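You operate a simulated robot arm through the tools that you are given. There is no shell and no other tool. Be economical: measure what you need, move in short steps, check, and stop when the job is done.

The job below is to be done with a simulated robot arm. You get a single attempt, and the scene is never put back.

TASK
Switch the television off, lock its swivel and dust the screen.
Fine: wipe the dusty patch off with the blue duster, after both, and put the duster back.
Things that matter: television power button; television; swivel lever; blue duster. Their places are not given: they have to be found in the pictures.

Only the result counts: the job must be done as asked and must still hold three seconds after the hand-in. Knocking over, shifting, dropping, spilling or breaking anything else fails it.

THE ROBOT
A 6-joint arm with a two-finger parallel gripper, fixed in place. Base frame: the origin is at the foot of the arm, x ahead of it, y to its left, z up. Readings come in m, degrees, newtons and seconds.
With the tool pointing down near the work surface it reaches from about 0.28 to 0.68 m from the base axis. Its first joint turns from -166.0 to 166.0 degrees. Payload 4.1 kg.
The tool frame sits at the grasp point between the pads (the TCP): z along the fingers, y along the line on which they close. The tips reach 0.023 m beyond it. Largest opening 0.094 m; finger width 0.038, thickness 0.01; the body of the gripper, 0.054 by 0.096 m, starts 0.039 m behind the TCP.
Orientation is told as [roll, pitch, yaw] about the base's x, y, z axes, in that order, counted from this pose: with the fingers straight down and closing along the base's y, the tool's x points along the base's -x, its y along +y and its z along -z.

THE INTERFACE
- The arm moves only by the tool step_arm. Its arguments are lists of equal length, an entry for each row: "jaw": the closure, from 0 (fully open) to 1 (shut); "travel": the shift along the base's x, y, z in units of 50 mm (1.0 is 50 mm), a list of three; "angular": the turn, a rotation vector about the base's x, y, z in units of 6 degrees (1.0 is 6 degrees), a list of three. In form: {"jaw": [jaw, ...], "travel": [[dx, dy, dz], ...], "angular": [[wx, wy, wz], ...]}. A call has 1 to 20 rows; each row shifts and turns the commanded pose from where the row before left it. A call with a number of a shift or a turn outside -1 to 1 is refused whole. A row lasts 0.2 s, in which the tool goes at most 0.05 m and 8.6 degrees; a call with a longer step from one row to the next is refused whole, and so is a gripper value outside its range. A pose out of reach is approached as far as the arm can. The call stops where the force on the tool passes 40 N (or 10 N more than at its start, if that is more) or the arm is blocked; 0.2 s more then pass. The fingers move at their own pace (about 0.045 m/s each) and stop on an object; they squeeze with about 36 N. The grip force told is the motor's: it shows also when the fingers shut on nothing. Time passes only in rows, and 0.2 s behind the last, so rows that do not move let the fingers close. The reply holds the time, the measured pose of the TCP, the force on the tool along the base axes, the opening and the grip force, in the units named above and with some noise.
- Cameras (640 x 400 px; columns grow to the right, rows downward): "scene" is fixed at [0.4003, -0.6496, 1.8793]; the picture's right is [1.00, -0.08, 0.00], its down [-0.04, -0.49, -0.87] and it looks along [0.07, 0.87, -0.50] (base axes); focal length 363 px, centre (320, 200). "wrist" rides on the gripper at [0.086, 0.016, -0.075] in the tool frame; the picture's right is [-0.18, 0.98, 0.00], its down [-0.58, -0.11, -0.81] and it looks along [-0.79, -0.15, 0.59] (tool axes); focal length 243 px, centre (320, 200).
- grab_frame(camera): a new picture of that camera. No time passes.
- raise_lower(by): slides the trunk up (or, below 0, down) by that many m; the arm rides with it, the base frame stays. It gives what a move gives, with no picture.
- pixel_to_xyz(camera, pixels): for up to 12 pixels [column, row] of the newest picture of that camera ("zoom" is the newest enlarged one), the place [x, y, z] in the base frame of the surface seen there, good to about 0.002 m. No time passes.
- zoom(camera, box): a new picture of the part [left, top, right, bottom] of that camera's present view, enlarged. No time passes.
- sign_off(): hands the job in; it is judged then, once.

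Keep the steps short. Do not move on a guess: measure, check each grasp and each placing, and mend mistakes. In all there are 80 turns and 34 pictures (those below and enlarged ones count). Leave the gripper open and the arm clear of the work at the hand-in unless told otherwise, and finish with a single line.

The tools are called after "Request:" by a JSON object that holds its "method" and its "body". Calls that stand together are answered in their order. step_arm: Moves the arm, as the interface text tells. Its arguments: {"type":"object","properties":{"jaw":{"type":"array"},"travel":{"type":"array"},"angular":{"type":"array"}},"required":["jaw","travel","angular"]} The other tools are called the same way: raise_lower (by) slides the trunk up or down; grab_frame (camera) takes a picture; pixel_to_xyz (camera, pixels) gives the place of the surface under pixels of a picture; zoom (camera, box) takes an enlarged picture of a part of a camera's view; sign_off () hands the job in.

At the start:

```text
t: 0.0
tool_pos: [0.1748, 0.2412, 1.4591]
tcp_rot: [-0.1, -0.1, 0.0]
wrist_force: [-0.2, 0.2, -0.8]
grip_width: 0.0941
gripper_force: 0.1
trunk travel left (down, up): [-0.577, 0.013]
```

scene: 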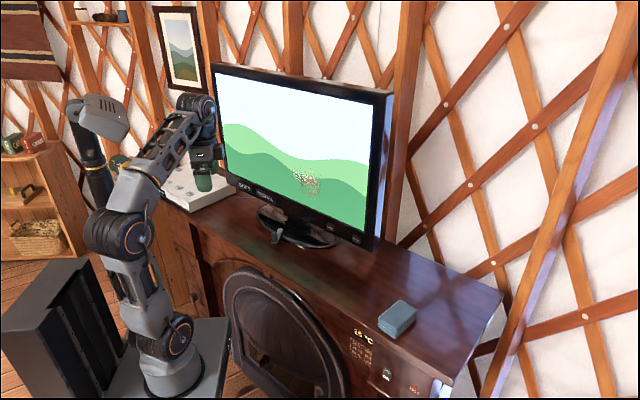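
wrist: 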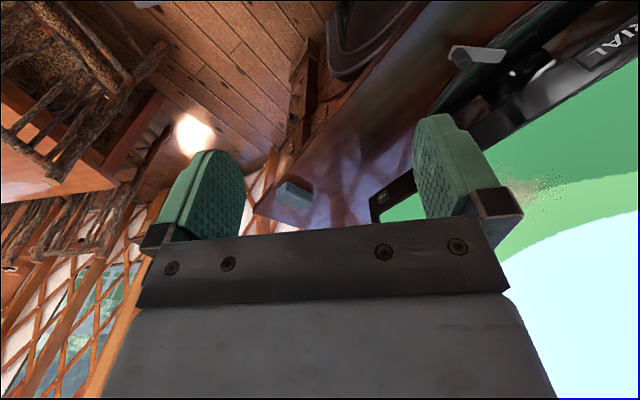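

I see the television with a dusty patch near (307,181), a lever near (275,237) and a blue duster near (397,318). I zoom on the TV's lower part and the duster.

Request:
{"method": "zoom", "body": {"camera": "scene", "box": [220, 160, 380, 260]}}

Request:
{"method": "pixel_to_xyz", "body": {"camera": "scene", "pixels": [[307, 181], [222, 80], [384, 100], [366, 240], [222, 170], [397, 312], [398, 328], [275, 237], [275, 240], [400, 270], [300, 290], [440, 385]]}}

Request:
{"method": "zoom", "body": {"camera": "scene", "box": [340, 280, 468, 360]}}

```text
4.00 times, centred on (300, 210) of scene
```

zoom: 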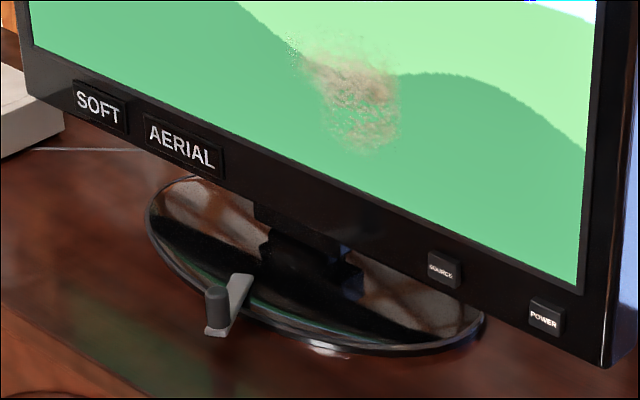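

```text
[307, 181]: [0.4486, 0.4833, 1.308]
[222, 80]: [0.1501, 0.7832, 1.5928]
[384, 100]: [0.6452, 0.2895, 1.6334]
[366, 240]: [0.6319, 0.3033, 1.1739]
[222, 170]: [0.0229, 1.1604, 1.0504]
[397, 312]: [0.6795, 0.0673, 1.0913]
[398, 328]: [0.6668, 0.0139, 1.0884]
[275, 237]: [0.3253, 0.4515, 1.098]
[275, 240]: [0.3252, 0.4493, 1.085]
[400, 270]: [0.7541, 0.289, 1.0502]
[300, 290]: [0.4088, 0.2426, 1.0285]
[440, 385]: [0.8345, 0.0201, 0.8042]
```

```text
5.00 times, centred on (404, 320) of scene
```

zoom: 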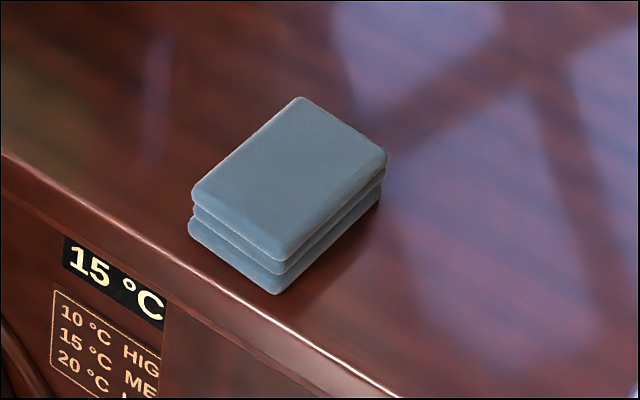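

The POWER button is near scene (356.5,239). I measure it, the lever parts, the screen plane and the duster's corners.

Request:
{"method": "pixel_to_xyz", "body": {"camera": "scene", "pixels": [[356, 239], [358, 242], [353, 236], [331, 227], [346, 238], [365, 225], [230, 110], [274, 232], [280, 231], [272, 243], [281, 236], [310, 234]]}}

Request:
{"method": "pixel_to_xyz", "body": {"camera": "zoom", "pixels": [[300, 101], [380, 155], [275, 252], [198, 195], [275, 290], [290, 178], [192, 228], [300, 75]]}}

Request:
{"method": "zoom", "body": {"camera": "scene", "box": [256, 215, 320, 255]}}

```text
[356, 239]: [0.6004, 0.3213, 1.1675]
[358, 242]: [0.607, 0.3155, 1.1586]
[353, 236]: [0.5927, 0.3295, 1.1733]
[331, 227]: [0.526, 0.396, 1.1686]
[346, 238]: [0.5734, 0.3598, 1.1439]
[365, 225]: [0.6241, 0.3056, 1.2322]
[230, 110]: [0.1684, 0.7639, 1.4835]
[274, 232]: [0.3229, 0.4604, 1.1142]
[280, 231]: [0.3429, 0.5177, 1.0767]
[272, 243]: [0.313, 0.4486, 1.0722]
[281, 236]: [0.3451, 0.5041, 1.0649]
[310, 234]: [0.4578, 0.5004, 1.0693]
```

```text
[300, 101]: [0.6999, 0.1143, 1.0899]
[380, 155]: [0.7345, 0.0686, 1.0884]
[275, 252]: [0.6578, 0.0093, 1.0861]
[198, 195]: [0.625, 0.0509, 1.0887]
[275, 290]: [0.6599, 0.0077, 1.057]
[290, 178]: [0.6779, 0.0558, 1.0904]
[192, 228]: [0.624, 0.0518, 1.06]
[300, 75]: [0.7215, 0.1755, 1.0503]
```

```text
10.00 times, centred on (288, 235) of scene
```

zoom: 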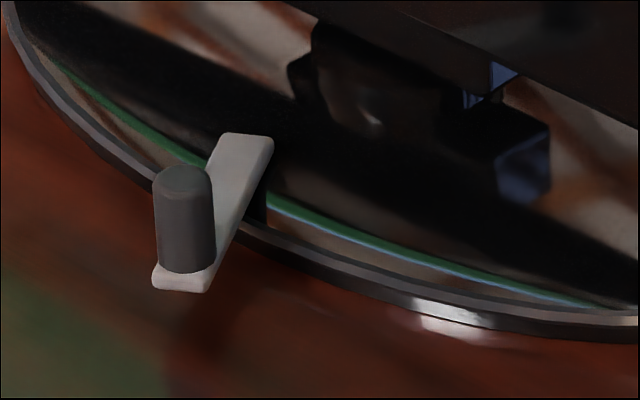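

The screen plane is about x+y=0.932. The lever knob is at about (0.322,0.460), top z 1.114. The duster is about 0.098 x 0.053 x 0.04 m. I can't tell the locking direction yet, so I move the wrist camera to look at the lever, staying well clear.

Request:
{"method": "step_arm", "body": {"jaw": [0, 0, 0, 0, 0, 0, 0, 0, 0, 0, 0, 0], "travel": [[0.125, 0.178, -0.4], [0.125, 0.178, -0.4], [0.125, 0.178, -0.4], [0.125, 0.178, -0.4], [0.125, 0.178, -0.4], [0.125, 0.178, -0.4], [0.125, 0.178, -0.4], [0.125, 0.178, -0.4], [0.125, 0.178, -0.4], [0.125, 0.178, -0.4], [0.125, 0.178, -0.4], [0.125, 0.178, -0.4]], "angular": [[0, 0, 0.97], [0, 0, 0.97], [0, 0, 0.97], [0, 0, 0.97], [0, 0, 0.97], [0, 0, 0.97], [0, 0, 0.97], [0, 0, 0.97], [0, 0, 0.97], [0, 0, 0.97], [0, 0, 0.97], [0, 0, 0.97]]}}

Request:
{"method": "grab_frame", "body": {"camera": "wrist"}}

```text
t: 2.6
tool_pos: [0.2495, 0.3465, 1.2193]
tcp_rot: [0.0, -0.1, 70.0]
wrist_force: [-0.4, -0.8, 0.6]
grip_width: 0.0942
gripper_force: 0.0
trunk travel left (down, up): [-0.577, 0.013]
```

```text
28 pictures are left
```

wrist: 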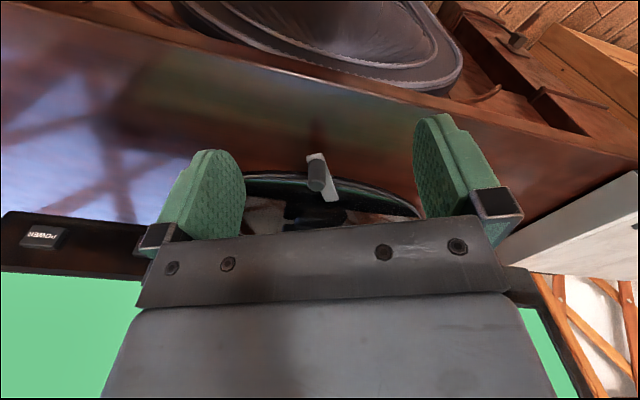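

The picture is upside-down, with the lever at (318,178). I zoom in to look for lock markings.

Request:
{"method": "zoom", "body": {"camera": "wrist", "box": [240, 140, 420, 252]}}

```text
3.56 times, centred on (330, 196) of wrist
```

zoom: 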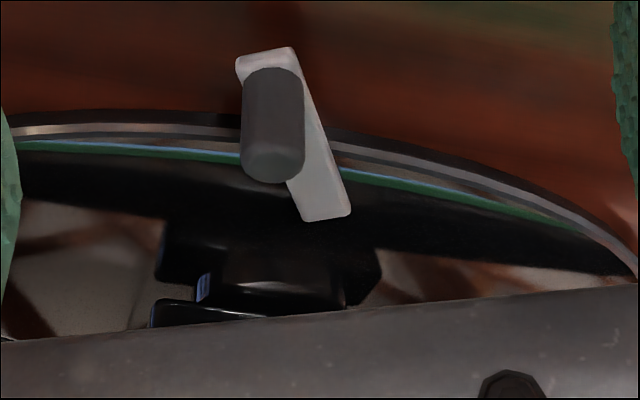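

No markings show, so I'll find the direction by feel, holding the knob. First I measure the knob and arm precisely.

Request:
{"method": "pixel_to_xyz", "body": {"camera": "zoom", "pixels": [[270, 165], [250, 165], [295, 165], [270, 110], [240, 62], [290, 50], [308, 218], [348, 212], [450, 195], [100, 150], [400, 130], [260, 280]]}}

```text
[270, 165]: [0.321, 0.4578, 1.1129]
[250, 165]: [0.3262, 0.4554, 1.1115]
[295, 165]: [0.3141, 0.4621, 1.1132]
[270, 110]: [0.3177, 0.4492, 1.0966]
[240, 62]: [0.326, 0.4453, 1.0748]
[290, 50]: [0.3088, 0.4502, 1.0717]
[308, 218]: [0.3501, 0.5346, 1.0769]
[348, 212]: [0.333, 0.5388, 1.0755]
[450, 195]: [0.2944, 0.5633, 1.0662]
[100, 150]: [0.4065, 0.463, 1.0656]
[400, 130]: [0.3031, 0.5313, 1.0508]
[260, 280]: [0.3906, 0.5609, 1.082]
```

The knob axis is at about (0.321,0.458) and the arm points at about -105°. The pivot is probably near (0.338,0.525). I go above the knob, then down to straddle it at z≈1.103.

Request:
{"method": "step_arm", "body": {"jaw": [0, 0, 0, 0, 0.3, 0.5, 0.5, 0.5, 0.5, 0.5], "travel": [[0.3575, 0.56, -0.15], [0.3575, 0.56, -0.15], [0.3575, 0.56, -0.15], [0.3575, 0.56, -0.15], [0, 0, -0.3], [0, 0, -0.3], [0, 0, -0.4], [0, 0, -0.4], [0, 0, -0.32], [0, 0, 0]], "angular": [[0, 0, 0.2], [0, 0, 0.2], [0, 0, 0.2], [0, 0, 0.2], [0, 0, 0], [0, 0, 0], [0, 0, 0], [0, 0, 0], [0, 0, 0], [0, 0, 0]]}}

Request:
{"method": "grab_frame", "body": {"camera": "wrist"}}

```text
t: 4.8
tool_pos: [0.3218, 0.4605, 1.1027]
tcp_rot: [0.1, -0.1, 74.6]
wrist_force: [-0.6, -0.4, -0.7]
grip_width: 0.047
gripper_force: 0.1
trunk travel left (down, up): [-0.577, 0.013]
```

```text
26 pictures are left
```

wrist: 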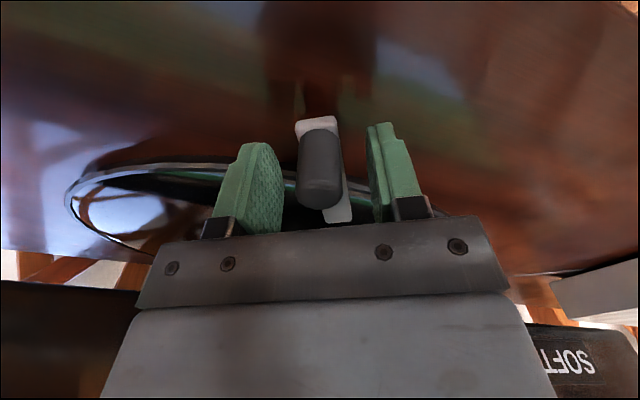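

The knob stands between the fingers. I narrow them to a loose cage, then nudge it slowly toward -x along the tangent and watch the force.

Request:
{"method": "step_arm", "body": {"jaw": [0.75, 0.75, 0.75, 0.75, 0.75, 0.75, 0.75, 0.75], "travel": [[0, 0, 0], [0, 0, 0], [0, 0, 0], [-0.06, 0.012, 0], [-0.06, 0.012, 0], [-0.06, 0.014, 0], [-0.06, 0.014, 0], [-0.06, 0.014, 0]], "angular": [[0, 0, 0], [0, 0, 0], [0, 0, 0], [0, 0, 0], [0, 0, 0], [0, 0, 0], [0, 0, 0], [0, 0, 0]]}}

```text
t: 6.6
tool_pos: [0.3057, 0.4626, 1.1038]
tcp_rot: [0.0, -0.1, 74.7]
wrist_force: [0.6, -0.8, -0.5]
grip_width: 0.0236
gripper_force: 0.3
trunk travel left (down, up): [-0.577, 0.013]
```

Moved 15 mm with hardly any force; I check whether the lever turned.

Request:
{"method": "grab_frame", "body": {"camera": "wrist"}}

```text
25 pictures are left
```

wrist: 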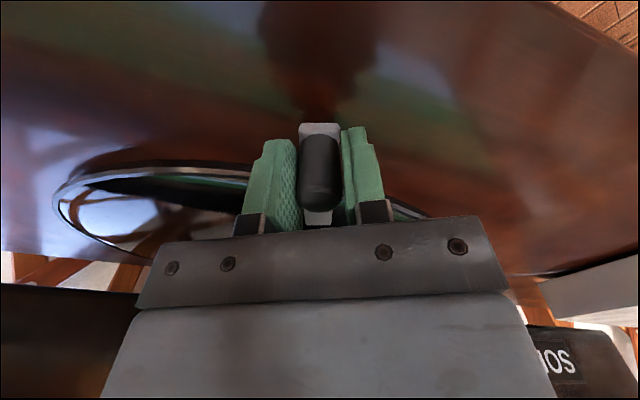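

The lever turned with the cage. I continue along the arc about its pivot, turning the tool with it, and watch for a stop.

Request:
{"method": "step_arm", "body": {"jaw": [0.75, 0.75, 0.75, 0.75, 0.75, 0.75], "travel": [[-0.07, 0.041, 0], [-0.07, 0.041, 0], [-0.07, 0.041, 0], [-0.062, 0.052, 0], [-0.062, 0.052, 0], [-0.062, 0.052, 0]], "angular": [[0, 0, -0.75], [0, 0, -0.75], [0, 0, -0.75], [0, 0, -0.75], [0, 0, -0.75], [0, 0, -0.75]]}}

Request:
{"method": "grab_frame", "body": {"camera": "wrist"}}

```text
t: 8.0
tool_pos: [0.2865, 0.4783, 1.1029]
tcp_rot: [0.0, 0.0, 47.6]
wrist_force: [0.7, -0.9, -0.6]
grip_width: 0.0237
gripper_force: 0.0
trunk travel left (down, up): [-0.577, 0.013]
```

```text
24 pictures are left
```

wrist: 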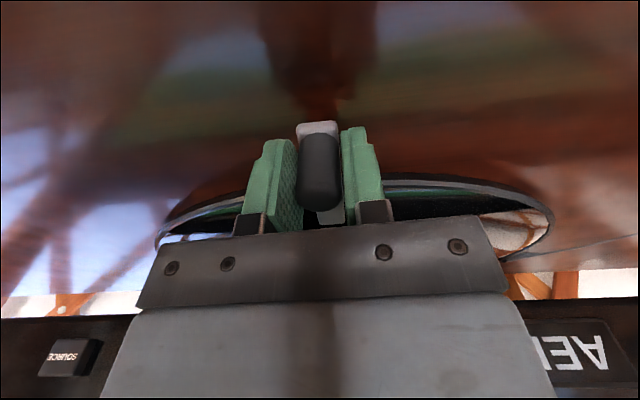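

Still free. I continue the arc another 30°.

Request:
{"method": "step_arm", "body": {"jaw": [0.75, 0.75, 0.75, 0.75, 0.75, 0.75, 0.75, 0.75, 0.75], "travel": [[-0.052, 0.062, 0], [-0.052, 0.062, 0], [-0.052, 0.062, 0], [-0.041, 0.071, 0], [-0.041, 0.071, 0], [-0.041, 0.071, 0], [-0.028, 0.077, 0], [-0.028, 0.077, 0], [-0.028, 0.077, 0]], "angular": [[0, 0, -0.55], [0, 0, -0.55], [0, 0, -0.55], [0, 0, -0.55], [0, 0, -0.55], [0, 0, -0.55], [0, 0, -0.55], [0, 0, -0.55], [0, 0, -0.55]]}}

Request:
{"method": "grab_frame", "body": {"camera": "wrist"}}

```text
t: 10.0
tool_pos: [0.2671, 0.5087, 1.1031]
tcp_rot: [0.0, -0.2, 17.9]
wrist_force: [0.8, 0.1, -0.3]
grip_width: 0.0234
gripper_force: 0.0
trunk travel left (down, up): [-0.577, 0.013]
```

```text
23 pictures are left
```

wrist: 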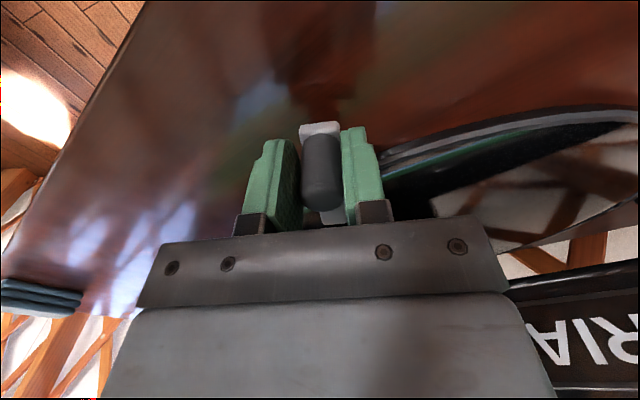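

It's still free and the lever is following. I continue another 20°.

Request:
{"method": "step_arm", "body": {"jaw": [0.75, 0.75, 0.75, 0.75, 0.75, 0.75], "travel": [[-0.014, 0.08, 0], [-0.014, 0.08, 0], [-0.014, 0.08, 0], [0, 0.081, 0], [0, 0.081, 0], [0, 0.081, 0]], "angular": [[0, 0, -0.55], [0, 0, -0.55], [0, 0, -0.55], [0, 0, -0.55], [0, 0, -0.55], [0, 0, -0.55]]}}

Request:
{"method": "grab_frame", "body": {"camera": "wrist"}}

Request:
{"method": "grab_frame", "body": {"camera": "scene"}}

```text
t: 11.2
tool_pos: [0.2694, 0.5201, 1.1048]
tcp_rot: [-0.7, -0.3, 2.0]
wrist_force: [15.0, -34.5, 6.2]
grip_width: 0.0391
gripper_force: 17.8
trunk travel left (down, up): [-0.577, 0.013]
stopped in row 6: the force on the tool passed its limit (the readings are from after the stop); the commanded pose is now the measured one
```

```text
22 pictures are left
```

wrist: 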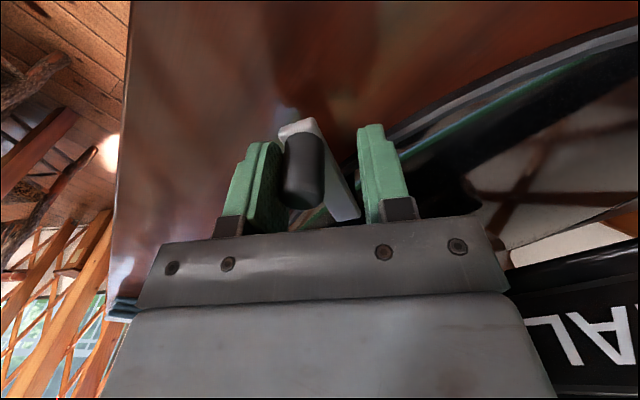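

```text
21 pictures are left
```

scene: 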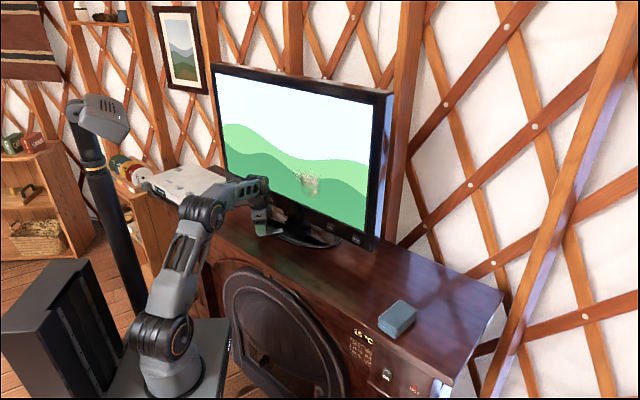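

A firm stop at an arm angle of about -165°, which is 60° from the start and symmetric about the screen normal. That looks like the full travel. I open the fingers, go straight up and back off, then check that it stays.

Request:
{"method": "step_arm", "body": {"jaw": [0.3, 0.3, 0.3, 0.3, 0.3, 0.3, 0.3, 0.3, 0.3, 0.3], "travel": [[0, 0, 0], [0, 0, 0], [0, 0, 0.4], [0, 0, 0.6], [-0.2, -0.4, 0.6], [-0.4, -0.8, 0.3], [-0.4, -0.8, 0], [-0.3, -0.8, 0], [-0.2, -0.8, 0], [0, 0, 0]], "angular": [[0, 0, 0], [0, 0, 0], [0, 0, 0], [0, 0, 0], [0, 0, 0.9], [0, 0, 0.9], [0, 0, 0.9], [0, 0, 0.9], [0, 0, 0.9], [0, 0, 0.9]]}}

Request:
{"method": "grab_frame", "body": {"camera": "wrist"}}

```text
t: 13.4
tool_pos: [0.19, 0.3481, 1.1961]
tcp_rot: [-0.4, -0.1, 34.6]
wrist_force: [-0.5, 0.6, -1.1]
grip_width: 0.066
gripper_force: 0.1
trunk travel left (down, up): [-0.577, 0.013]
```

```text
20 pictures are left
```

wrist: 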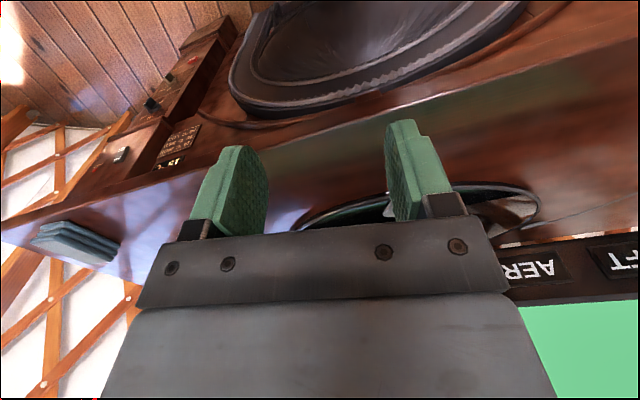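

The lever is hidden in this view; I'll check it later in the scene view. Next is POWER: I tilt the tool 45° toward the screen with closed fingers and stand off about 4 cm in front of the button at (0.600,0.321,1.167).

Request:
{"method": "step_arm", "body": {"jaw": [1, 1, 1, 1, 1, 1, 1, 1, 1, 1, 1], "travel": [[0.722, -0.152, -0.052], [0.722, -0.152, -0.052], [0.722, -0.152, -0.052], [0.722, -0.152, -0.052], [0.722, -0.152, -0.052], [0.722, -0.152, -0.052], [0.722, -0.152, -0.052], [0.722, -0.152, -0.052], [0.722, -0.152, -0.052], [0.722, -0.152, -0.052], [0, 0, 0]], "angular": [[0, 0, 0.87], [0, 0, 0.87], [0.663, -0.663, 0], [0.663, -0.663, 0], [0.663, -0.663, 0], [0.663, -0.663, 0], [0.663, -0.663, 0], [0.663, -0.663, 0], [0.663, -0.663, 0], [0.663, -0.663, 0], [0, 0, 0]]}}

Request:
{"method": "zoom", "body": {"camera": "scene", "box": [220, 140, 412, 260]}}

Request:
{"method": "grab_frame", "body": {"camera": "wrist"}}

```text
t: 15.8
tool_pos: [0.5496, 0.2694, 1.1728]
tcp_rot: [-0.3, -45.3, 44.8]
wrist_force: [0.4, 0.6, 0.0]
grip_width: 0.0
gripper_force: 35.9
trunk travel left (down, up): [-0.577, 0.013]
```

```text
3.33 times, centred on (316, 200) of scene
```

zoom: 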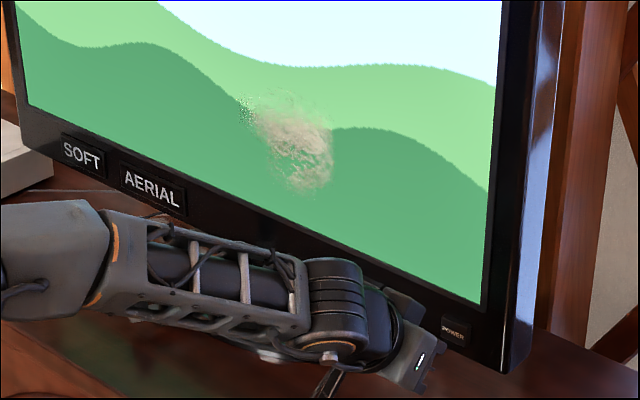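

```text
18 pictures are left
```

wrist: 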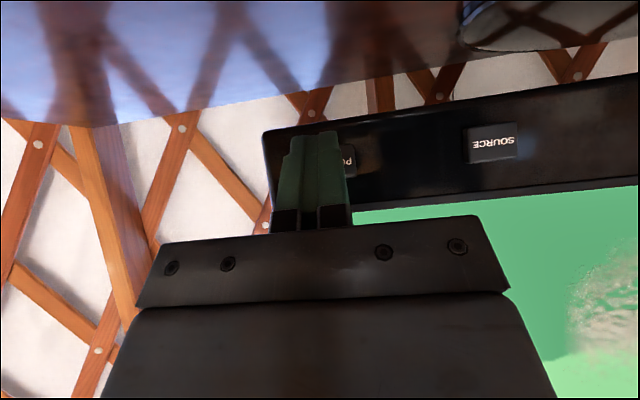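

The fingers stand in front of POWER and I see no contact. I re-measure the button from the zoom at (454,330) before pressing.

Request:
{"method": "pixel_to_xyz", "body": {"camera": "zoom", "pixels": [[454, 328], [445, 322], [463, 338], [480, 330], [292, 150], [445, 342]]}}

```text
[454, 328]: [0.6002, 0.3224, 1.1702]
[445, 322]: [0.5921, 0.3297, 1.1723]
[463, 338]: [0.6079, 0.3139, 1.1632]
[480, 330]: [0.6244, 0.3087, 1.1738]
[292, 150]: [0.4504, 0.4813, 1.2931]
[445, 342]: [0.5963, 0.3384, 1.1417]
```

The TV hasn't moved. I advance 38 mm along the screen normal, then in 2 mm steps for about 10 mm more.

Request:
{"method": "step_arm", "body": {"jaw": [1, 1, 1, 1, 1, 1, 1, 1, 1], "travel": [[0.18, 0.18, -0.04], [0.18, 0.18, -0.04], [0.18, 0.18, 0], [0.03, 0.03, 0], [0.03, 0.03, 0], [0.03, 0.03, 0], [0.03, 0.03, 0], [0.03, 0.03, 0], [0, 0, 0]], "angular": [[0, 0, 0], [0, 0, 0], [0, 0, 0], [0, 0, 0], [0, 0, 0], [0, 0, 0], [0, 0, 0], [0, 0, 0], [0, 0, 0]]}}

Request:
{"method": "grab_frame", "body": {"camera": "wrist"}}

```text
t: 17.8
tool_pos: [0.5843, 0.305, 1.1682]
tcp_rot: [-0.2, -45.3, 44.8]
wrist_force: [-5.6, -5.1, 1.4]
grip_width: 0.0002
gripper_force: 36.0
trunk travel left (down, up): [-0.577, 0.013]
```

```text
17 pictures are left
```

wrist: 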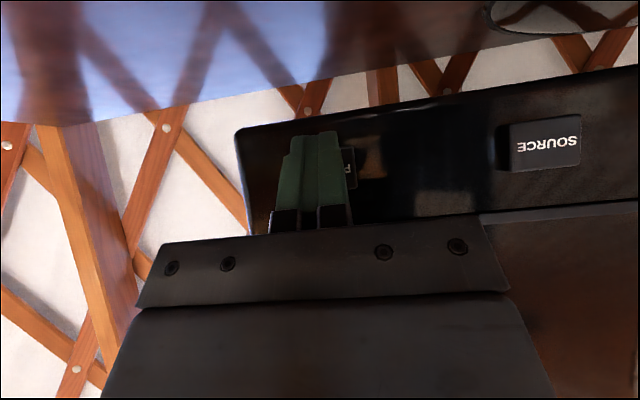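

The screen is dark, so the power is off with about 7 N of contact. I retract the same way I came and check that it stays off and the lever is set.

Request:
{"method": "step_arm", "body": {"jaw": [1, 1, 1, 1, 0.5, 0, 0, 0, 0, 0, 0, 0], "travel": [[-0.2, -0.2, 0], [-0.3, -0.3, 0], [-0.4, -0.4, 0], [-0.3, -0.4, 0.2], [-0.3, -0.4, 0.4], [-0.2, -0.5, 0.5], [0, -0.5, 0.5], [0, -0.5, 0.5], [0, -0.3, 0], [0, 0, 0], [0, 0, 0], [0, 0, 0]], "angular": [[0, 0, 0], [0, 0, 0], [0, 0, 0], [-0.663, 0.663, 0], [-0.663, 0.663, 0], [-0.663, 0.663, 0], [-0.663, 0.663, 0], [-0.663, 0.663, 0], [-0.663, 0.663, 0], [-0.663, 0.663, 0], [-0.663, 0.663, 0], [0, 0, -0.9]]}}

Request:
{"method": "grab_frame", "body": {"camera": "scene"}}

```text
t: 20.4
tool_pos: [0.4999, 0.1307, 1.2733]
tcp_rot: [-0.4, -0.1, 39.5]
wrist_force: [1.1, -0.1, 0.1]
grip_width: 0.0943
gripper_force: 0.1
trunk travel left (down, up): [-0.577, 0.013]
```

```text
16 pictures are left
```

scene: 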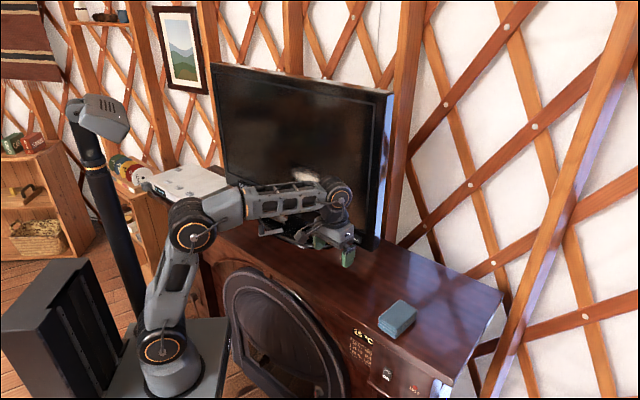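

The TV is off. The duster's centre is (0.679,0.061), with its short axis at about -52°, so yaw 37.7. I go above it.

Request:
{"method": "step_arm", "body": {"jaw": [0, 0, 0, 0, 0, 0, 0], "travel": [[0.583, -0.24, -0.44], [0.583, -0.24, -0.44], [0.583, -0.24, -0.44], [0.583, -0.24, -0.44], [0.583, -0.24, -0.44], [0.583, -0.24, -0.44], [0, 0, 0]], "angular": [[0, 0, -0.3], [0, 0, 0], [0, 0, 0], [0, 0, 0], [0, 0, 0], [0, 0, 0], [0, 0, 0]]}}

Request:
{"method": "grab_frame", "body": {"camera": "wrist"}}

Request:
{"method": "zoom", "body": {"camera": "scene", "box": [220, 140, 444, 280]}}

```text
t: 22.0
tool_pos: [0.6756, 0.0629, 1.1402]
tcp_rot: [-0.4, -0.1, 37.7]
wrist_force: [1.1, -0.4, -0.2]
grip_width: 0.0939
gripper_force: 0.0
trunk travel left (down, up): [-0.577, 0.013]
```

```text
15 pictures are left
```

wrist: 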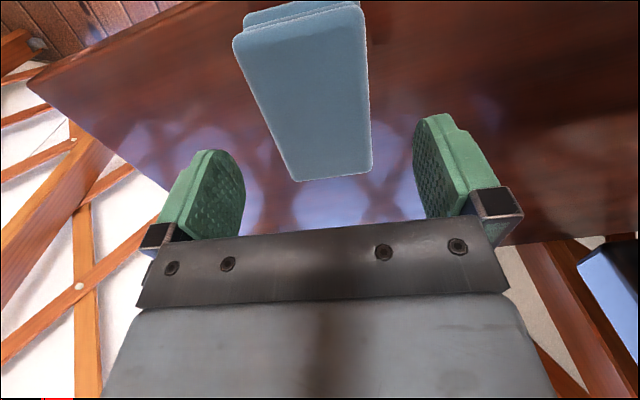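

```text
2.86 times, centred on (332, 210) of scene
```

zoom: 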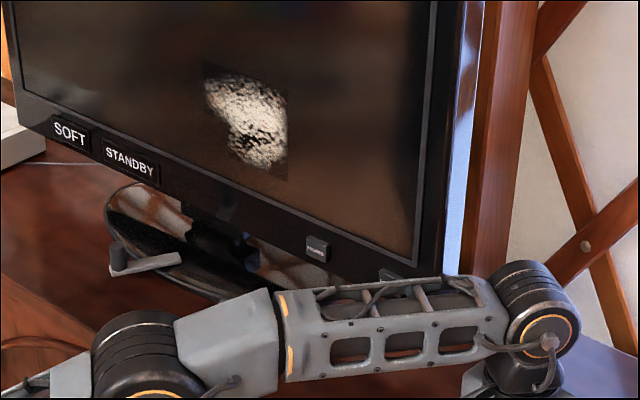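

The lever now points left at its stop and the display shows STANDBY with the screen dark. I measure the dust patch corners in the zoom and the duster in the wrist picture.

Request:
{"method": "pixel_to_xyz", "body": {"camera": "zoom", "pixels": [[205, 65], [287, 95], [285, 180], [205, 150], [250, 120], [207, 85], [255, 165], [285, 120], [245, 75], [230, 150], [118, 245], [175, 258]]}}

Request:
{"method": "pixel_to_xyz", "body": {"camera": "wrist", "pixels": [[238, 42], [362, 8], [300, 176], [367, 168], [310, 100], [400, 100]]}}

```text
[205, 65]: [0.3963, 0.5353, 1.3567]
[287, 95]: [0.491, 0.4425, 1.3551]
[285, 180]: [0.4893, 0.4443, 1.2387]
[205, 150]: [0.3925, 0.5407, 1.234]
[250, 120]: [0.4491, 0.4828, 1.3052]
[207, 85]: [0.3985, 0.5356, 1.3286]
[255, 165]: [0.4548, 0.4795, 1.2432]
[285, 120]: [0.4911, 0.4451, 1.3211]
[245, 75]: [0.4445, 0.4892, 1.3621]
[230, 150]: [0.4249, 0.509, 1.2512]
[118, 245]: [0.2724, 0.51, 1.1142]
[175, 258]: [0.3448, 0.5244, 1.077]
```

```text
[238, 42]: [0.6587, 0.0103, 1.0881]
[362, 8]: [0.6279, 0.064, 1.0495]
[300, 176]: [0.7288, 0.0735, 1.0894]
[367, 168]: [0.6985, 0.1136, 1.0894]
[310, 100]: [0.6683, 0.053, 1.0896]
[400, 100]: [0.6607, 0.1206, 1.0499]
```

The duster centre is confirmed at (0.679,0.061), opening 0.094 against width 0.053. I descend to z 1.087 so about 16 mm of duster stays below the tips, then close.

Request:
{"method": "step_arm", "body": {"jaw": [0, 0, 0, 0, 0, 1, 1, 1, 1, 1], "travel": [[0.02, -0.04, -0.3], [0, 0, -0.3], [0, 0, -0.3], [0, 0, -0.16], [0, 0, 0], [0, 0, 0], [0, 0, 0], [0, 0, 0], [0, 0, 0], [0, 0, 0]], "angular": [[0, 0, 0], [0, 0, 0], [0, 0, 0], [0, 0, 0], [0, 0, 0], [0, 0, 0], [0, 0, 0], [0, 0, 0], [0, 0, 0], [0, 0, 0]]}}

```text
t: 24.2
tool_pos: [0.6767, 0.0567, 1.088]
tcp_rot: [-0.5, -0.1, 37.7]
wrist_force: [-0.8, -1.0, 0.7]
grip_width: 0.0644
gripper_force: 35.6
trunk travel left (down, up): [-0.577, 0.013]
```

It is gripped at 0.064 wide with firm force. I note the place (0.6767,0.0567,1.088, yaw 37.7) for the return, lift and look.

Request:
{"method": "step_arm", "body": {"jaw": [1, 1, 1, 1, 1], "travel": [[0, 0, 0.2], [0, 0, 0.6], [0, 0, 0.8], [-0.2, 0, 0.8], [-0.2, 0, 0.6]], "angular": [[0, 0, 0], [0, 0, 0], [0, 0, 0], [0, 0, 0], [0, 0, 0]]}}

Request:
{"method": "grab_frame", "body": {"camera": "wrist"}}

```text
t: 25.4
tool_pos: [0.6545, 0.0589, 1.2357]
tcp_rot: [-0.4, -0.1, 37.7]
wrist_force: [-0.8, 0.0, -0.1]
grip_width: 0.0
gripper_force: 36.1
out of reach, approached as far as the arm can: row 5
trunk travel left (down, up): [-0.577, 0.013]
```

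```text
13 pictures are left
```

wrist: 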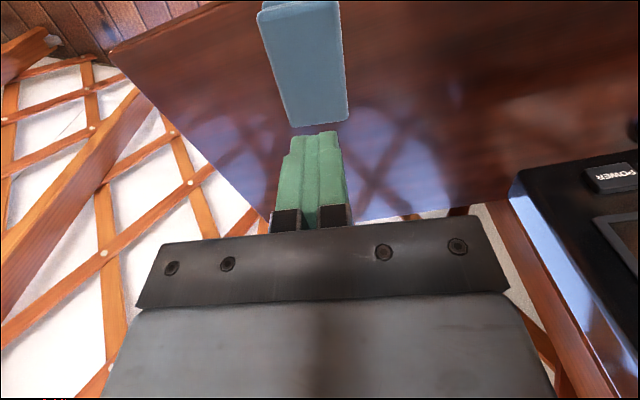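

The grasp slipped and the duster stayed on the table. I measure its pose again.

Request:
{"method": "zoom", "body": {"camera": "scene", "box": [340, 280, 468, 360]}}

Request:
{"method": "pixel_to_xyz", "body": {"camera": "wrist", "pixels": [[262, 16], [338, 4], [293, 122], [343, 116], [305, 60], [288, 60]]}}

```text
5.00 times, centred on (404, 320) of scene
```

zoom: 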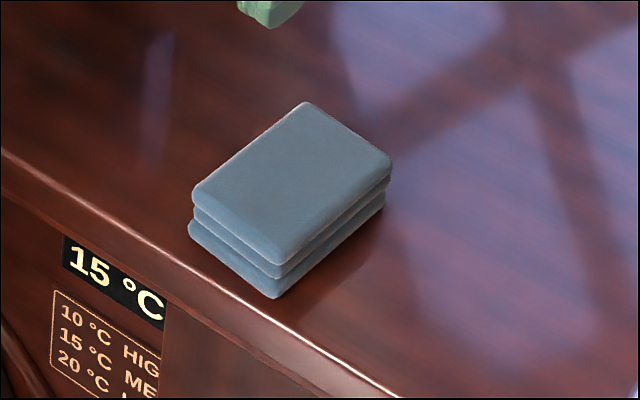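

```text
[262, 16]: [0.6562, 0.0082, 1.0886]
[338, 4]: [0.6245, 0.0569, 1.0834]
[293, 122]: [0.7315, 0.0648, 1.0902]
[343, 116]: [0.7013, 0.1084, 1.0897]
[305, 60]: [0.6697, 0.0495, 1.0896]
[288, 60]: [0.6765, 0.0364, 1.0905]
```

The duster is essentially unmoved, centre (0.679,0.059). I reopen, go above it again, and this time will grip deeper.

Request:
{"method": "step_arm", "body": {"jaw": [0, 0, 0, 0, 0, 0], "travel": [[0.1, 0, -0.1], [0.1, 0, -0.4], [0.1, 0, -0.6], [0.1, 0, -0.6], [0, 0, -0.2], [0, 0, 0]], "angular": [[0, 0, 0], [0, 0, 0], [0, 0, 0], [0, 0, 0], [0, 0, 0], [0, 0, 0]]}}

```text
t: 26.8
tool_pos: [0.6839, 0.0561, 1.1451]
tcp_rot: [-0.4, 0.0, 37.7]
wrist_force: [0.3, -0.8, -0.5]
grip_width: 0.0942
gripper_force: 0.1
out of reach, approached as far as the arm can: row 3, 4, 5
trunk travel left (down, up): [-0.577, 0.013]
```

I shift to (0.677,0.058), descend to z≈1.080 and read before closing.

Request:
{"method": "step_arm", "body": {"jaw": [0, 0, 0, 0, 0], "travel": [[-0.14, 0.03, -0.2], [0, 0, -0.3], [0, 0, -0.4], [0, 0, -0.3], [0, 0, 0]], "angular": [[0.07, 0, 0], [0, 0, 0], [0, 0, 0], [0, 0, 0], [0, 0, 0]]}}

```text
t: 28.0
tool_pos: [0.6978, 0.0615, 1.0878]
tcp_rot: [0.0, -0.4, 37.7]
wrist_force: [0.1, 0.3, 1.1]
grip_width: 0.0942
gripper_force: 0.1
out of reach, approached as far as the arm can: row 1, 2, 3, 4
trunk travel left (down, up): [-0.577, 0.013]
```

The commanded pose was beyond reach in x and the tool sits at 0.698. I correct by -21 mm and read again; the fingers are still open around the duster.

Request:
{"method": "step_arm", "body": {"jaw": [0, 0, 0], "travel": [[-0.25, -0.04, 0], [-0.17, -0.04, 0], [0, 0, 0]], "angular": [[0, 0, 0], [0, 0, 0], [0, 0, 0]]}}

```text
t: 28.8
tool_pos: [0.6965, 0.0582, 1.0917]
tcp_rot: [0.1, -0.4, 37.7]
wrist_force: [0.2, -0.1, 0.5]
grip_width: 0.0941
gripper_force: 0.1
out of reach, approached as far as the arm can: row 1, 2
trunk travel left (down, up): [-0.577, 0.013]
```

Request:
{"method": "step_arm", "body": {"jaw": [0, 0, 0], "travel": [[-0.25, 0, 0], [-0.2, 0, 0], [0, 0, 0]], "angular": [[0, 0, 0], [0, 0, 0], [0, 0, 0]]}}

```text
t: 29.6
tool_pos: [0.6948, 0.0604, 1.0971]
tcp_rot: [0.1, -0.3, 37.7]
wrist_force: [0.5, -0.7, 0.1]
grip_width: 0.094
gripper_force: 0.1
out of reach, approached as far as the arm can: row 1, 2
trunk travel left (down, up): [-0.577, 0.013]
```

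The arm seems stuck at a stretched configuration. With the fingers open, I rise straight up to recover.

Request:
{"method": "step_arm", "body": {"jaw": [0, 0, 0, 0, 0], "travel": [[0, 0, 0.4], [0, 0, 0.5], [0, 0, 0.5], [0, 0, 0.5], [0, 0, 0]], "angular": [[0, 0, 0], [0, 0, 0], [0, 0, 0], [0, 0, 0], [0, 0, 0]]}}

Request:
{"method": "grab_frame", "body": {"camera": "scene"}}

```text
t: 30.8
tool_pos: [0.6726, 0.0584, 1.1839]
tcp_rot: [0.0, -0.4, 37.7]
wrist_force: [-0.4, -0.2, 0.5]
grip_width: 0.094
gripper_force: 0.1
out of reach, approached as far as the arm can: row 2, 3, 4
trunk travel left (down, up): [-0.577, 0.013]
```

```text
11 pictures are left
```

scene: 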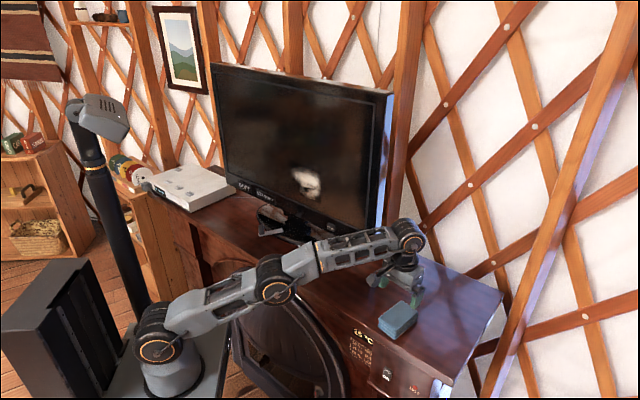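

The elbow is almost straight. I bring the tool well inward to bend it again.

Request:
{"method": "step_arm", "body": {"jaw": [0, 0, 0, 0, 0, 0, 0], "travel": [[-0.4, 0, 0.2], [-0.4, 0, 0.2], [-0.4, 0, 0.2], [-0.4, 0, 0.2], [-0.4, 0, 0], [0, 0, 0], [0, 0, 0]], "angular": [[0, 0, 0], [0, 0, 0], [0, 0, 0], [0, 0, 0], [0, 0, 0], [0, 0, 0], [0, 0, 0]]}}

Request:
{"method": "grab_frame", "body": {"camera": "scene"}}

```text
t: 32.4
tool_pos: [0.5734, 0.0592, 1.2243]
tcp_rot: [0.1, -0.4, 37.6]
wrist_force: [-0.2, 0.4, -0.3]
grip_width: 0.094
gripper_force: 0.2
trunk travel left (down, up): [-0.577, 0.013]
```

```text
10 pictures are left
```

scene: 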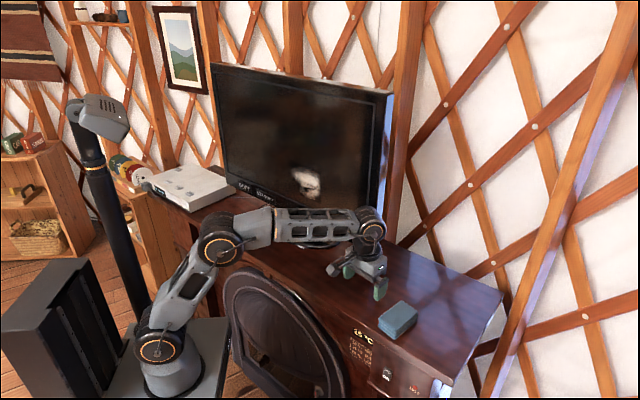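

Recovered with the elbow up. I approach diagonally from inside: first (0.655,0.050,1.14), then down to (0.673,0.054,1.080).

Request:
{"method": "step_arm", "body": {"jaw": [0, 0, 0, 0, 0, 0, 0, 0], "travel": [[0.544, -0.06, -0.56], [0.544, -0.06, -0.56], [0.544, -0.06, -0.56], [0.09, 0.0225, -0.3], [0.09, 0.0225, -0.3], [0.09, 0.0225, -0.3], [0.09, 0.0225, -0.3], [0, 0, 0]], "angular": [[0, 0, -0.1], [0, 0, 0], [0, 0, 0], [0, 0, 0], [0, 0, 0], [0, 0, 0], [0, 0, 0], [0, 0, 0]]}}

```text
t: 34.2
tool_pos: [0.6717, 0.0549, 1.082]
tcp_rot: [0.0, -0.3, 37.1]
wrist_force: [-0.2, -0.5, 1.0]
grip_width: 0.0937
gripper_force: 0.0
trunk travel left (down, up): [-0.577, 0.013]
```

In place. I lower 4 mm more and close with extra time.

Request:
{"method": "step_arm", "body": {"jaw": [0, 1, 1, 1, 1, 1, 1, 1, 1, 1, 1], "travel": [[0, 0, -0.08], [0, 0, 0], [0, 0, 0], [0, 0, 0], [0, 0, 0], [0, 0, 0], [0, 0, 0], [0, 0, 0], [0, 0, 0], [0, 0, 0], [0, 0, 0]], "angular": [[0, 0, 0], [0, 0, 0], [0, 0, 0], [0, 0, 0], [0, 0, 0], [0, 0, 0], [0, 0, 0], [0, 0, 0], [0, 0, 0], [0, 0, 0], [0, 0, 0]]}}

```text
t: 36.6
tool_pos: [0.6713, 0.0552, 1.078]
tcp_rot: [-0.1, -0.4, 37.1]
wrist_force: [-1.6, 0.1, 0.5]
grip_width: 0.0642
gripper_force: 35.3
trunk travel left (down, up): [-0.577, 0.013]
```

Gripped at 0.064 again, stable and deeper. I lift slowly by 20 mm and read the width.

Request:
{"method": "step_arm", "body": {"jaw": [1, 1, 1, 1, 1, 1], "travel": [[0, 0, 0.04], [-0.02, 0, 0.08], [-0.04, 0, 0.1], [-0.06, 0, 0.1], [-0.06, 0, 0.1], [0, 0, 0]], "angular": [[0, 0, 0], [0, 0, 0], [0, 0, 0], [0, 0, 0], [0, 0, 0], [0, 0, 0]]}}

Request:
{"method": "grab_frame", "body": {"camera": "wrist"}}

```text
t: 38.0
tool_pos: [0.6627, 0.0544, 1.098]
tcp_rot: [0.0, -0.4, 37.1]
wrist_force: [-0.6, -0.4, 0.0]
grip_width: 0.0643
gripper_force: 35.9
trunk travel left (down, up): [-0.577, 0.013]
```

```text
9 pictures are left
```

wrist: 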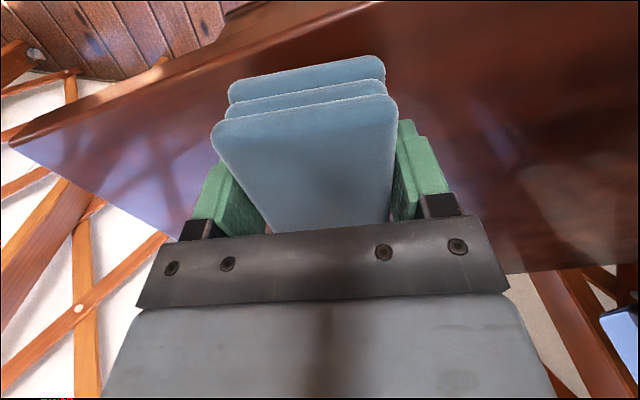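

The duster is firmly held, 5 mm proud of the tips. I carry it to a standoff in front of the patch centre, turning the tool to point straight at the screen.

Request:
{"method": "step_arm", "body": {"jaw": [1, 1, 1, 1, 1, 1, 1, 1, 1, 1, 1, 1, 1, 1, 1, 1, 1, 1], "travel": [[-0.352, 0.2, 0.4], [-0.352, 0.4, 0.4], [-0.352, 0.465, 0.4], [-0.352, 0.465, 0.4], [-0.352, 0.465, 0.145], [-0.352, 0.465, 0.145], [-0.352, 0.465, 0.145], [-0.352, 0.465, 0.145], [-0.352, 0.465, 0.145], [-0.352, 0.465, 0.145], [-0.352, 0.465, 0.145], [-0.352, 0.465, 0.145], [-0.352, 0.465, 0.145], [-0.352, 0.465, 0.145], [-0.352, 0.465, 0.145], [-0.352, 0.465, 0.145], [0, 0.3, 0], [0, 0, 0]], "angular": [[0, 0, 0.66], [0, 0, 0.66], [0.707, -0.707, 0], [0.707, -0.707, 0], [0.707, -0.707, 0], [0.707, -0.707, 0], [0.707, -0.707, 0], [0.707, -0.707, 0], [0.707, -0.707, 0], [0.707, -0.707, 0], [0.707, -0.707, 0], [0.707, -0.707, 0], [0.707, -0.707, 0], [0.707, -0.707, 0], [0.707, -0.707, 0], [0.707, -0.707, 0], [0.707, -0.707, 0], [0, 0, 0]]}}

Request:
{"method": "grab_frame", "body": {"camera": "scene"}}

```text
t: 41.8
tool_pos: [0.4639, 0.3198, 1.2484]
tcp_rot: [-169.3, -89.8, -145.0]
wrist_force: [-0.2, -0.1, -0.6]
grip_width: 0.0644
gripper_force: 36.0
out of reach, approached as far as the arm can: row 13, 14, 15, 16, 17
trunk travel left (down, up): [-0.577, 0.013]
```

```text
8 pictures are left
```

scene: 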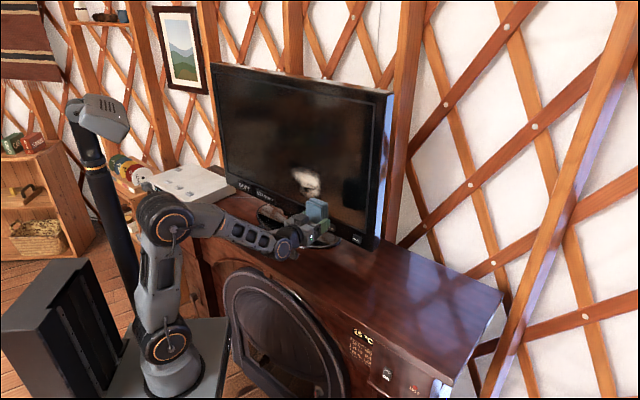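

The orientation is right and the duster is held. The position lagged, so I move on toward (0.38,0.42,1.26) in small steps.

Request:
{"method": "step_arm", "body": {"jaw": [1, 1, 1, 1, 1, 1, 1], "travel": [[-0.28, 0.35, 0.06], [-0.28, 0.35, 0.06], [-0.28, 0.35, 0.06], [-0.28, 0.35, 0.06], [-0.28, 0.35, 0.06], [-0.28, 0.35, 0.06], [0, 0, 0]], "angular": [[0, 0, 0], [0, 0, 0], [0, 0, 0], [0, 0, 0], [0, 0, 0], [0, 0, 0], [0, 0, 0]]}}

```text
t: 43.4
tool_pos: [0.4613, 0.3187, 1.2755]
tcp_rot: [-174.1, -89.7, -140.5]
wrist_force: [-0.3, 0.4, -1.1]
grip_width: 0.0641
gripper_force: 36.0
out of reach, approached as far as the arm can: row 1, 2, 3, 4, 5, 6
trunk travel left (down, up): [-0.577, 0.013]
```

The wrist is near straight, so it is singular and can't go sideways. I'll lower the trunk so the forearm points upward and the wrist keeps its downward bend. First I untilt by 45° and rise clear of the TV.

Request:
{"method": "step_arm", "body": {"jaw": [1, 1, 1, 1, 1, 1, 1, 1, 1], "travel": [[-0.3, 0, 0.3], [-0.3, 0, 0.4], [-0.3, 0, 0.4], [-0.3, 0, 0.5], [-0.3, 0, 0.5], [-0.3, 0, 0.5], [-0.3, 0, 0.5], [-0.3, 0, 0.5], [0, 0, 0]], "angular": [[-0.663, 0.663, 0], [-0.663, 0.663, 0], [-0.663, 0.663, 0], [-0.663, 0.663, 0], [-0.663, 0.663, 0], [-0.663, 0.663, 0], [-0.663, 0.663, 0], [-0.663, 0.663, 0], [0, 0, 0]]}}

```text
t: 45.4
tool_pos: [0.3505, 0.3318, 1.4264]
tcp_rot: [4.3, -52.4, 45.1]
wrist_force: [-0.4, -0.1, -0.6]
grip_width: 0.0643
gripper_force: 36.4
out of reach, approached as far as the arm can: row 3, 4, 5
trunk travel left (down, up): [-0.577, 0.013]
```

Recovered and still held. The tool is 0.17 m clear of the screen. I lower the trunk 0.15 m, raise the tool back, then repeat.

Request:
{"method": "raise_lower", "body": {"by": -0.15}}

Request:
{"method": "step_arm", "body": {"jaw": [1, 1, 1, 1, 1, 1], "travel": [[0, 0, 0.6], [0, 0, 0.6], [0, 0, 0.6], [0, 0, 0.6], [0, 0, 0.6], [0, 0, 0]], "angular": [[0, 0, 0], [0, 0, 0], [0, 0, 0], [0, 0, 0], [0, 0, 0], [0, 0, 0]]}}

Request:
{"method": "grab_frame", "body": {"camera": "scene"}}

```text
t: 47.2
tool_pos: [0.3506, 0.3317, 1.2743]
tcp_rot: [4.3, -52.4, 45.1]
wrist_force: [0.7, -0.5, -1.3]
grip_width: 0.064
gripper_force: 36.2
trunk travel left (down, up): [-0.427, 0.163]
```

```text
t: 48.6
tool_pos: [0.3506, 0.3318, 1.4252]
tcp_rot: [4.3, -52.4, 45.2]
wrist_force: [-0.6, 0.3, -0.2]
grip_width: 0.0643
gripper_force: 36.5
trunk travel left (down, up): [-0.427, 0.163]
```

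```text
7 pictures are left
```

scene: 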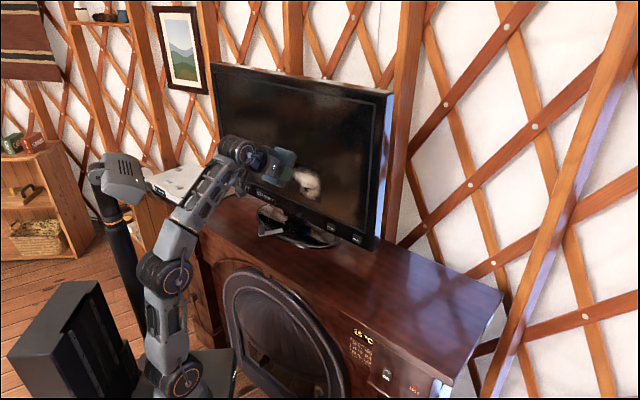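

The forearm now slopes up. I lower another 0.12 m, bringing the tool to z≈1.305, then finish the tilt to horizontal and remove the 4° roll at this standoff.

Request:
{"method": "raise_lower", "body": {"by": -0.12}}

Request:
{"method": "step_arm", "body": {"jaw": [1, 1, 1, 1, 1, 1, 1, 1, 1], "travel": [[0, 0, 0], [0, 0, 0], [0, 0, 0], [0, 0, 0], [0, 0, 0], [0, 0, 0], [0, 0, 0], [0, 0, 0], [0, 0, 0]], "angular": [[-0.309, -0.309, -0.568], [0.633, -0.633, 0], [0.633, -0.633, 0], [0.633, -0.633, 0], [0.633, -0.633, 0], [0.633, -0.633, 0], [0.633, -0.633, 0], [0.633, -0.633, 0], [0, 0, 0]]}}

```text
t: 50.1
tool_pos: [0.3498, 0.3303, 1.304]
tcp_rot: [4.3, -52.3, 45.1]
wrist_force: [-0.5, -0.6, -1.4]
grip_width: 0.0643
gripper_force: 35.8
trunk travel left (down, up): [-0.307, 0.283]
```

```text
t: 52.1
tool_pos: [0.3493, 0.33, 1.3059]
tcp_rot: [-131.5, -89.8, 176.5]
wrist_force: [-0.7, -0.2, 0.2]
grip_width: 0.0643
gripper_force: 35.8
trunk travel left (down, up): [-0.307, 0.283]
```

The tool is horizontal, facing the screen. I advance to about 2 cm short of contact at the right part of the patch, z 1.266, and check the tracking.

Request:
{"method": "step_arm", "body": {"jaw": [1, 1, 1, 1, 1, 1], "travel": [[0.37, 0.37, -0.16], [0.37, 0.37, -0.16], [0.37, 0.37, -0.16], [0.37, 0.37, -0.16], [0.37, 0.37, -0.16], [0, 0, 0]], "angular": [[0, 0, 0], [0, 0, 0], [0, 0, 0], [0, 0, 0], [0, 0, 0], [0, 0, 0]]}}

Request:
{"method": "grab_frame", "body": {"camera": "scene"}}

```text
t: 53.5
tool_pos: [0.4406, 0.4254, 1.2623]
tcp_rot: [-108.2, -89.9, 153.3]
wrist_force: [-0.5, 0.2, -0.2]
grip_width: 0.0642
gripper_force: 36.2
trunk travel left (down, up): [-0.307, 0.283]
```

```text
6 pictures are left
```

scene: 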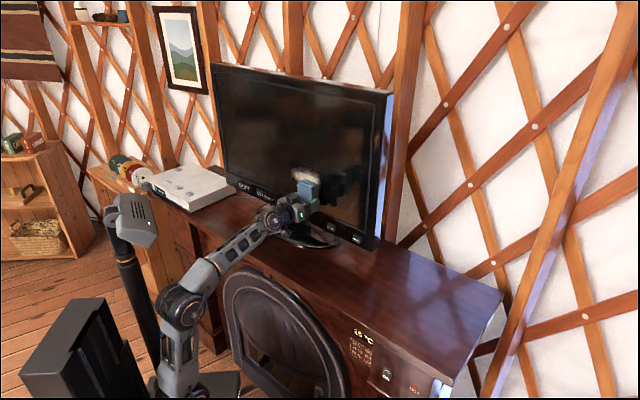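

Tracking is fine. Contact should be about 18 mm ahead; I approach in 2 mm steps.

Request:
{"method": "step_arm", "body": {"jaw": [1, 1, 1, 1, 1, 1, 1], "travel": [[0.1, 0.1, 0], [0.1, 0.1, 0], [0.028, 0.028, 0], [0.028, 0.028, 0], [0.028, 0.028, 0], [0.014, 0.014, 0], [0, 0, 0]], "angular": [[0, 0, 0], [0, 0, 0], [0, 0, 0], [0, 0, 0], [0, 0, 0], [0, 0, 0], [0, 0, 0]]}}

```text
t: 55.1
tool_pos: [0.4547, 0.4375, 1.2659]
tcp_rot: [-127.3, -89.9, 172.4]
wrist_force: [-11.5, -10.8, -6.0]
grip_width: 0.0643
gripper_force: 36.2
trunk travel left (down, up): [-0.307, 0.283]
```

Contact at about 16 N. I ease off 1 mm and sweep left 0.115 m along the screen.

Request:
{"method": "step_arm", "body": {"jaw": [1, 1, 1, 1, 1, 1, 1, 1, 1, 1, 1, 1], "travel": [[-0.014, -0.014, 0], [-0.163, 0.163, 0], [-0.163, 0.163, 0], [-0.163, 0.163, 0], [-0.163, 0.163, 0], [-0.163, 0.163, 0], [-0.163, 0.163, 0], [-0.163, 0.163, 0], [-0.163, 0.163, 0], [-0.163, 0.163, 0], [-0.163, 0.163, 0], [0, 0, 0]], "angular": [[0, 0, 0], [0, 0, 0], [0, 0, 0], [0, 0, 0], [0, 0, 0], [0, 0, 0], [0, 0, 0], [0, 0, 0], [0, 0, 0], [0, 0, 0], [0, 0, 0], [0, 0, 0]]}}

```text
t: 57.7
tool_pos: [0.3726, 0.5195, 1.2632]
tcp_rot: [-107.7, -89.8, 152.8]
wrist_force: [-2.3, -2.8, -0.1]
grip_width: 0.0642
gripper_force: 35.8
trunk travel left (down, up): [-0.307, 0.283]
```

Still in light contact at about 4 N. I shift up 50 mm and sweep back right.

Request:
{"method": "step_arm", "body": {"jaw": [1, 1, 1, 1, 1, 1, 1, 1, 1, 1, 1, 1, 1, 1, 1, 1], "travel": [[0.01, 0.01, 0.25], [0, 0, 0.25], [0, 0, 0.25], [0, 0, 0.25], [0.17, -0.17, 0], [0.17, -0.17, 0], [0.17, -0.17, 0], [0.17, -0.17, 0], [0.17, -0.17, 0], [0.17, -0.17, 0], [0.17, -0.17, 0], [0.17, -0.17, 0], [0.17, -0.17, 0], [0.17, -0.17, 0], [0, 0, 0], [0, 0, 0]], "angular": [[0, 0, 0], [0, 0, 0], [0, 0, 0], [0, 0, 0], [0, 0, 0], [0, 0, 0], [0, 0, 0], [0, 0, 0], [0, 0, 0], [0, 0, 0], [0, 0, 0], [0, 0, 0], [0, 0, 0], [0, 0, 0], [0, 0, 0], [0, 0, 0]]}}

```text
t: 61.1
tool_pos: [0.4578, 0.4329, 1.3161]
tcp_rot: [-139.0, -89.7, -175.8]
wrist_force: [-11.3, -6.1, -0.5]
grip_width: 0.0641
gripper_force: 35.6
trunk travel left (down, up): [-0.307, 0.283]
```

Contact was kept. I back away 12 cm along the normal and inspect the screen.

Request:
{"method": "step_arm", "body": {"jaw": [1, 1, 1, 1, 1, 1, 1], "travel": [[-0.2, -0.2, 0], [-0.35, -0.35, 0], [-0.35, -0.35, 0], [-0.35, -0.35, 0], [-0.35, -0.35, 0], [-0.1, -0.1, 0], [0, 0, 0]], "angular": [[0, 0, 0], [0, 0, 0], [0, 0, 0], [0, 0, 0], [0, 0, 0], [0, 0, 0], [0, 0, 0]]}}

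Request:
{"method": "zoom", "body": {"camera": "scene", "box": [200, 60, 424, 260]}}

```text
t: 62.7
tool_pos: [0.3738, 0.3489, 1.314]
tcp_rot: [-97.9, -90.0, 142.9]
wrist_force: [0.4, 0.3, -0.2]
grip_width: 0.0641
gripper_force: 36.2
trunk travel left (down, up): [-0.307, 0.283]
```

```text
2.00 times, centred on (312, 160) of scene
```

zoom: 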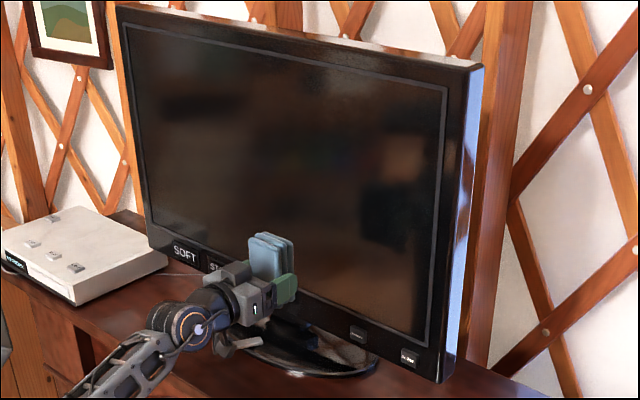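

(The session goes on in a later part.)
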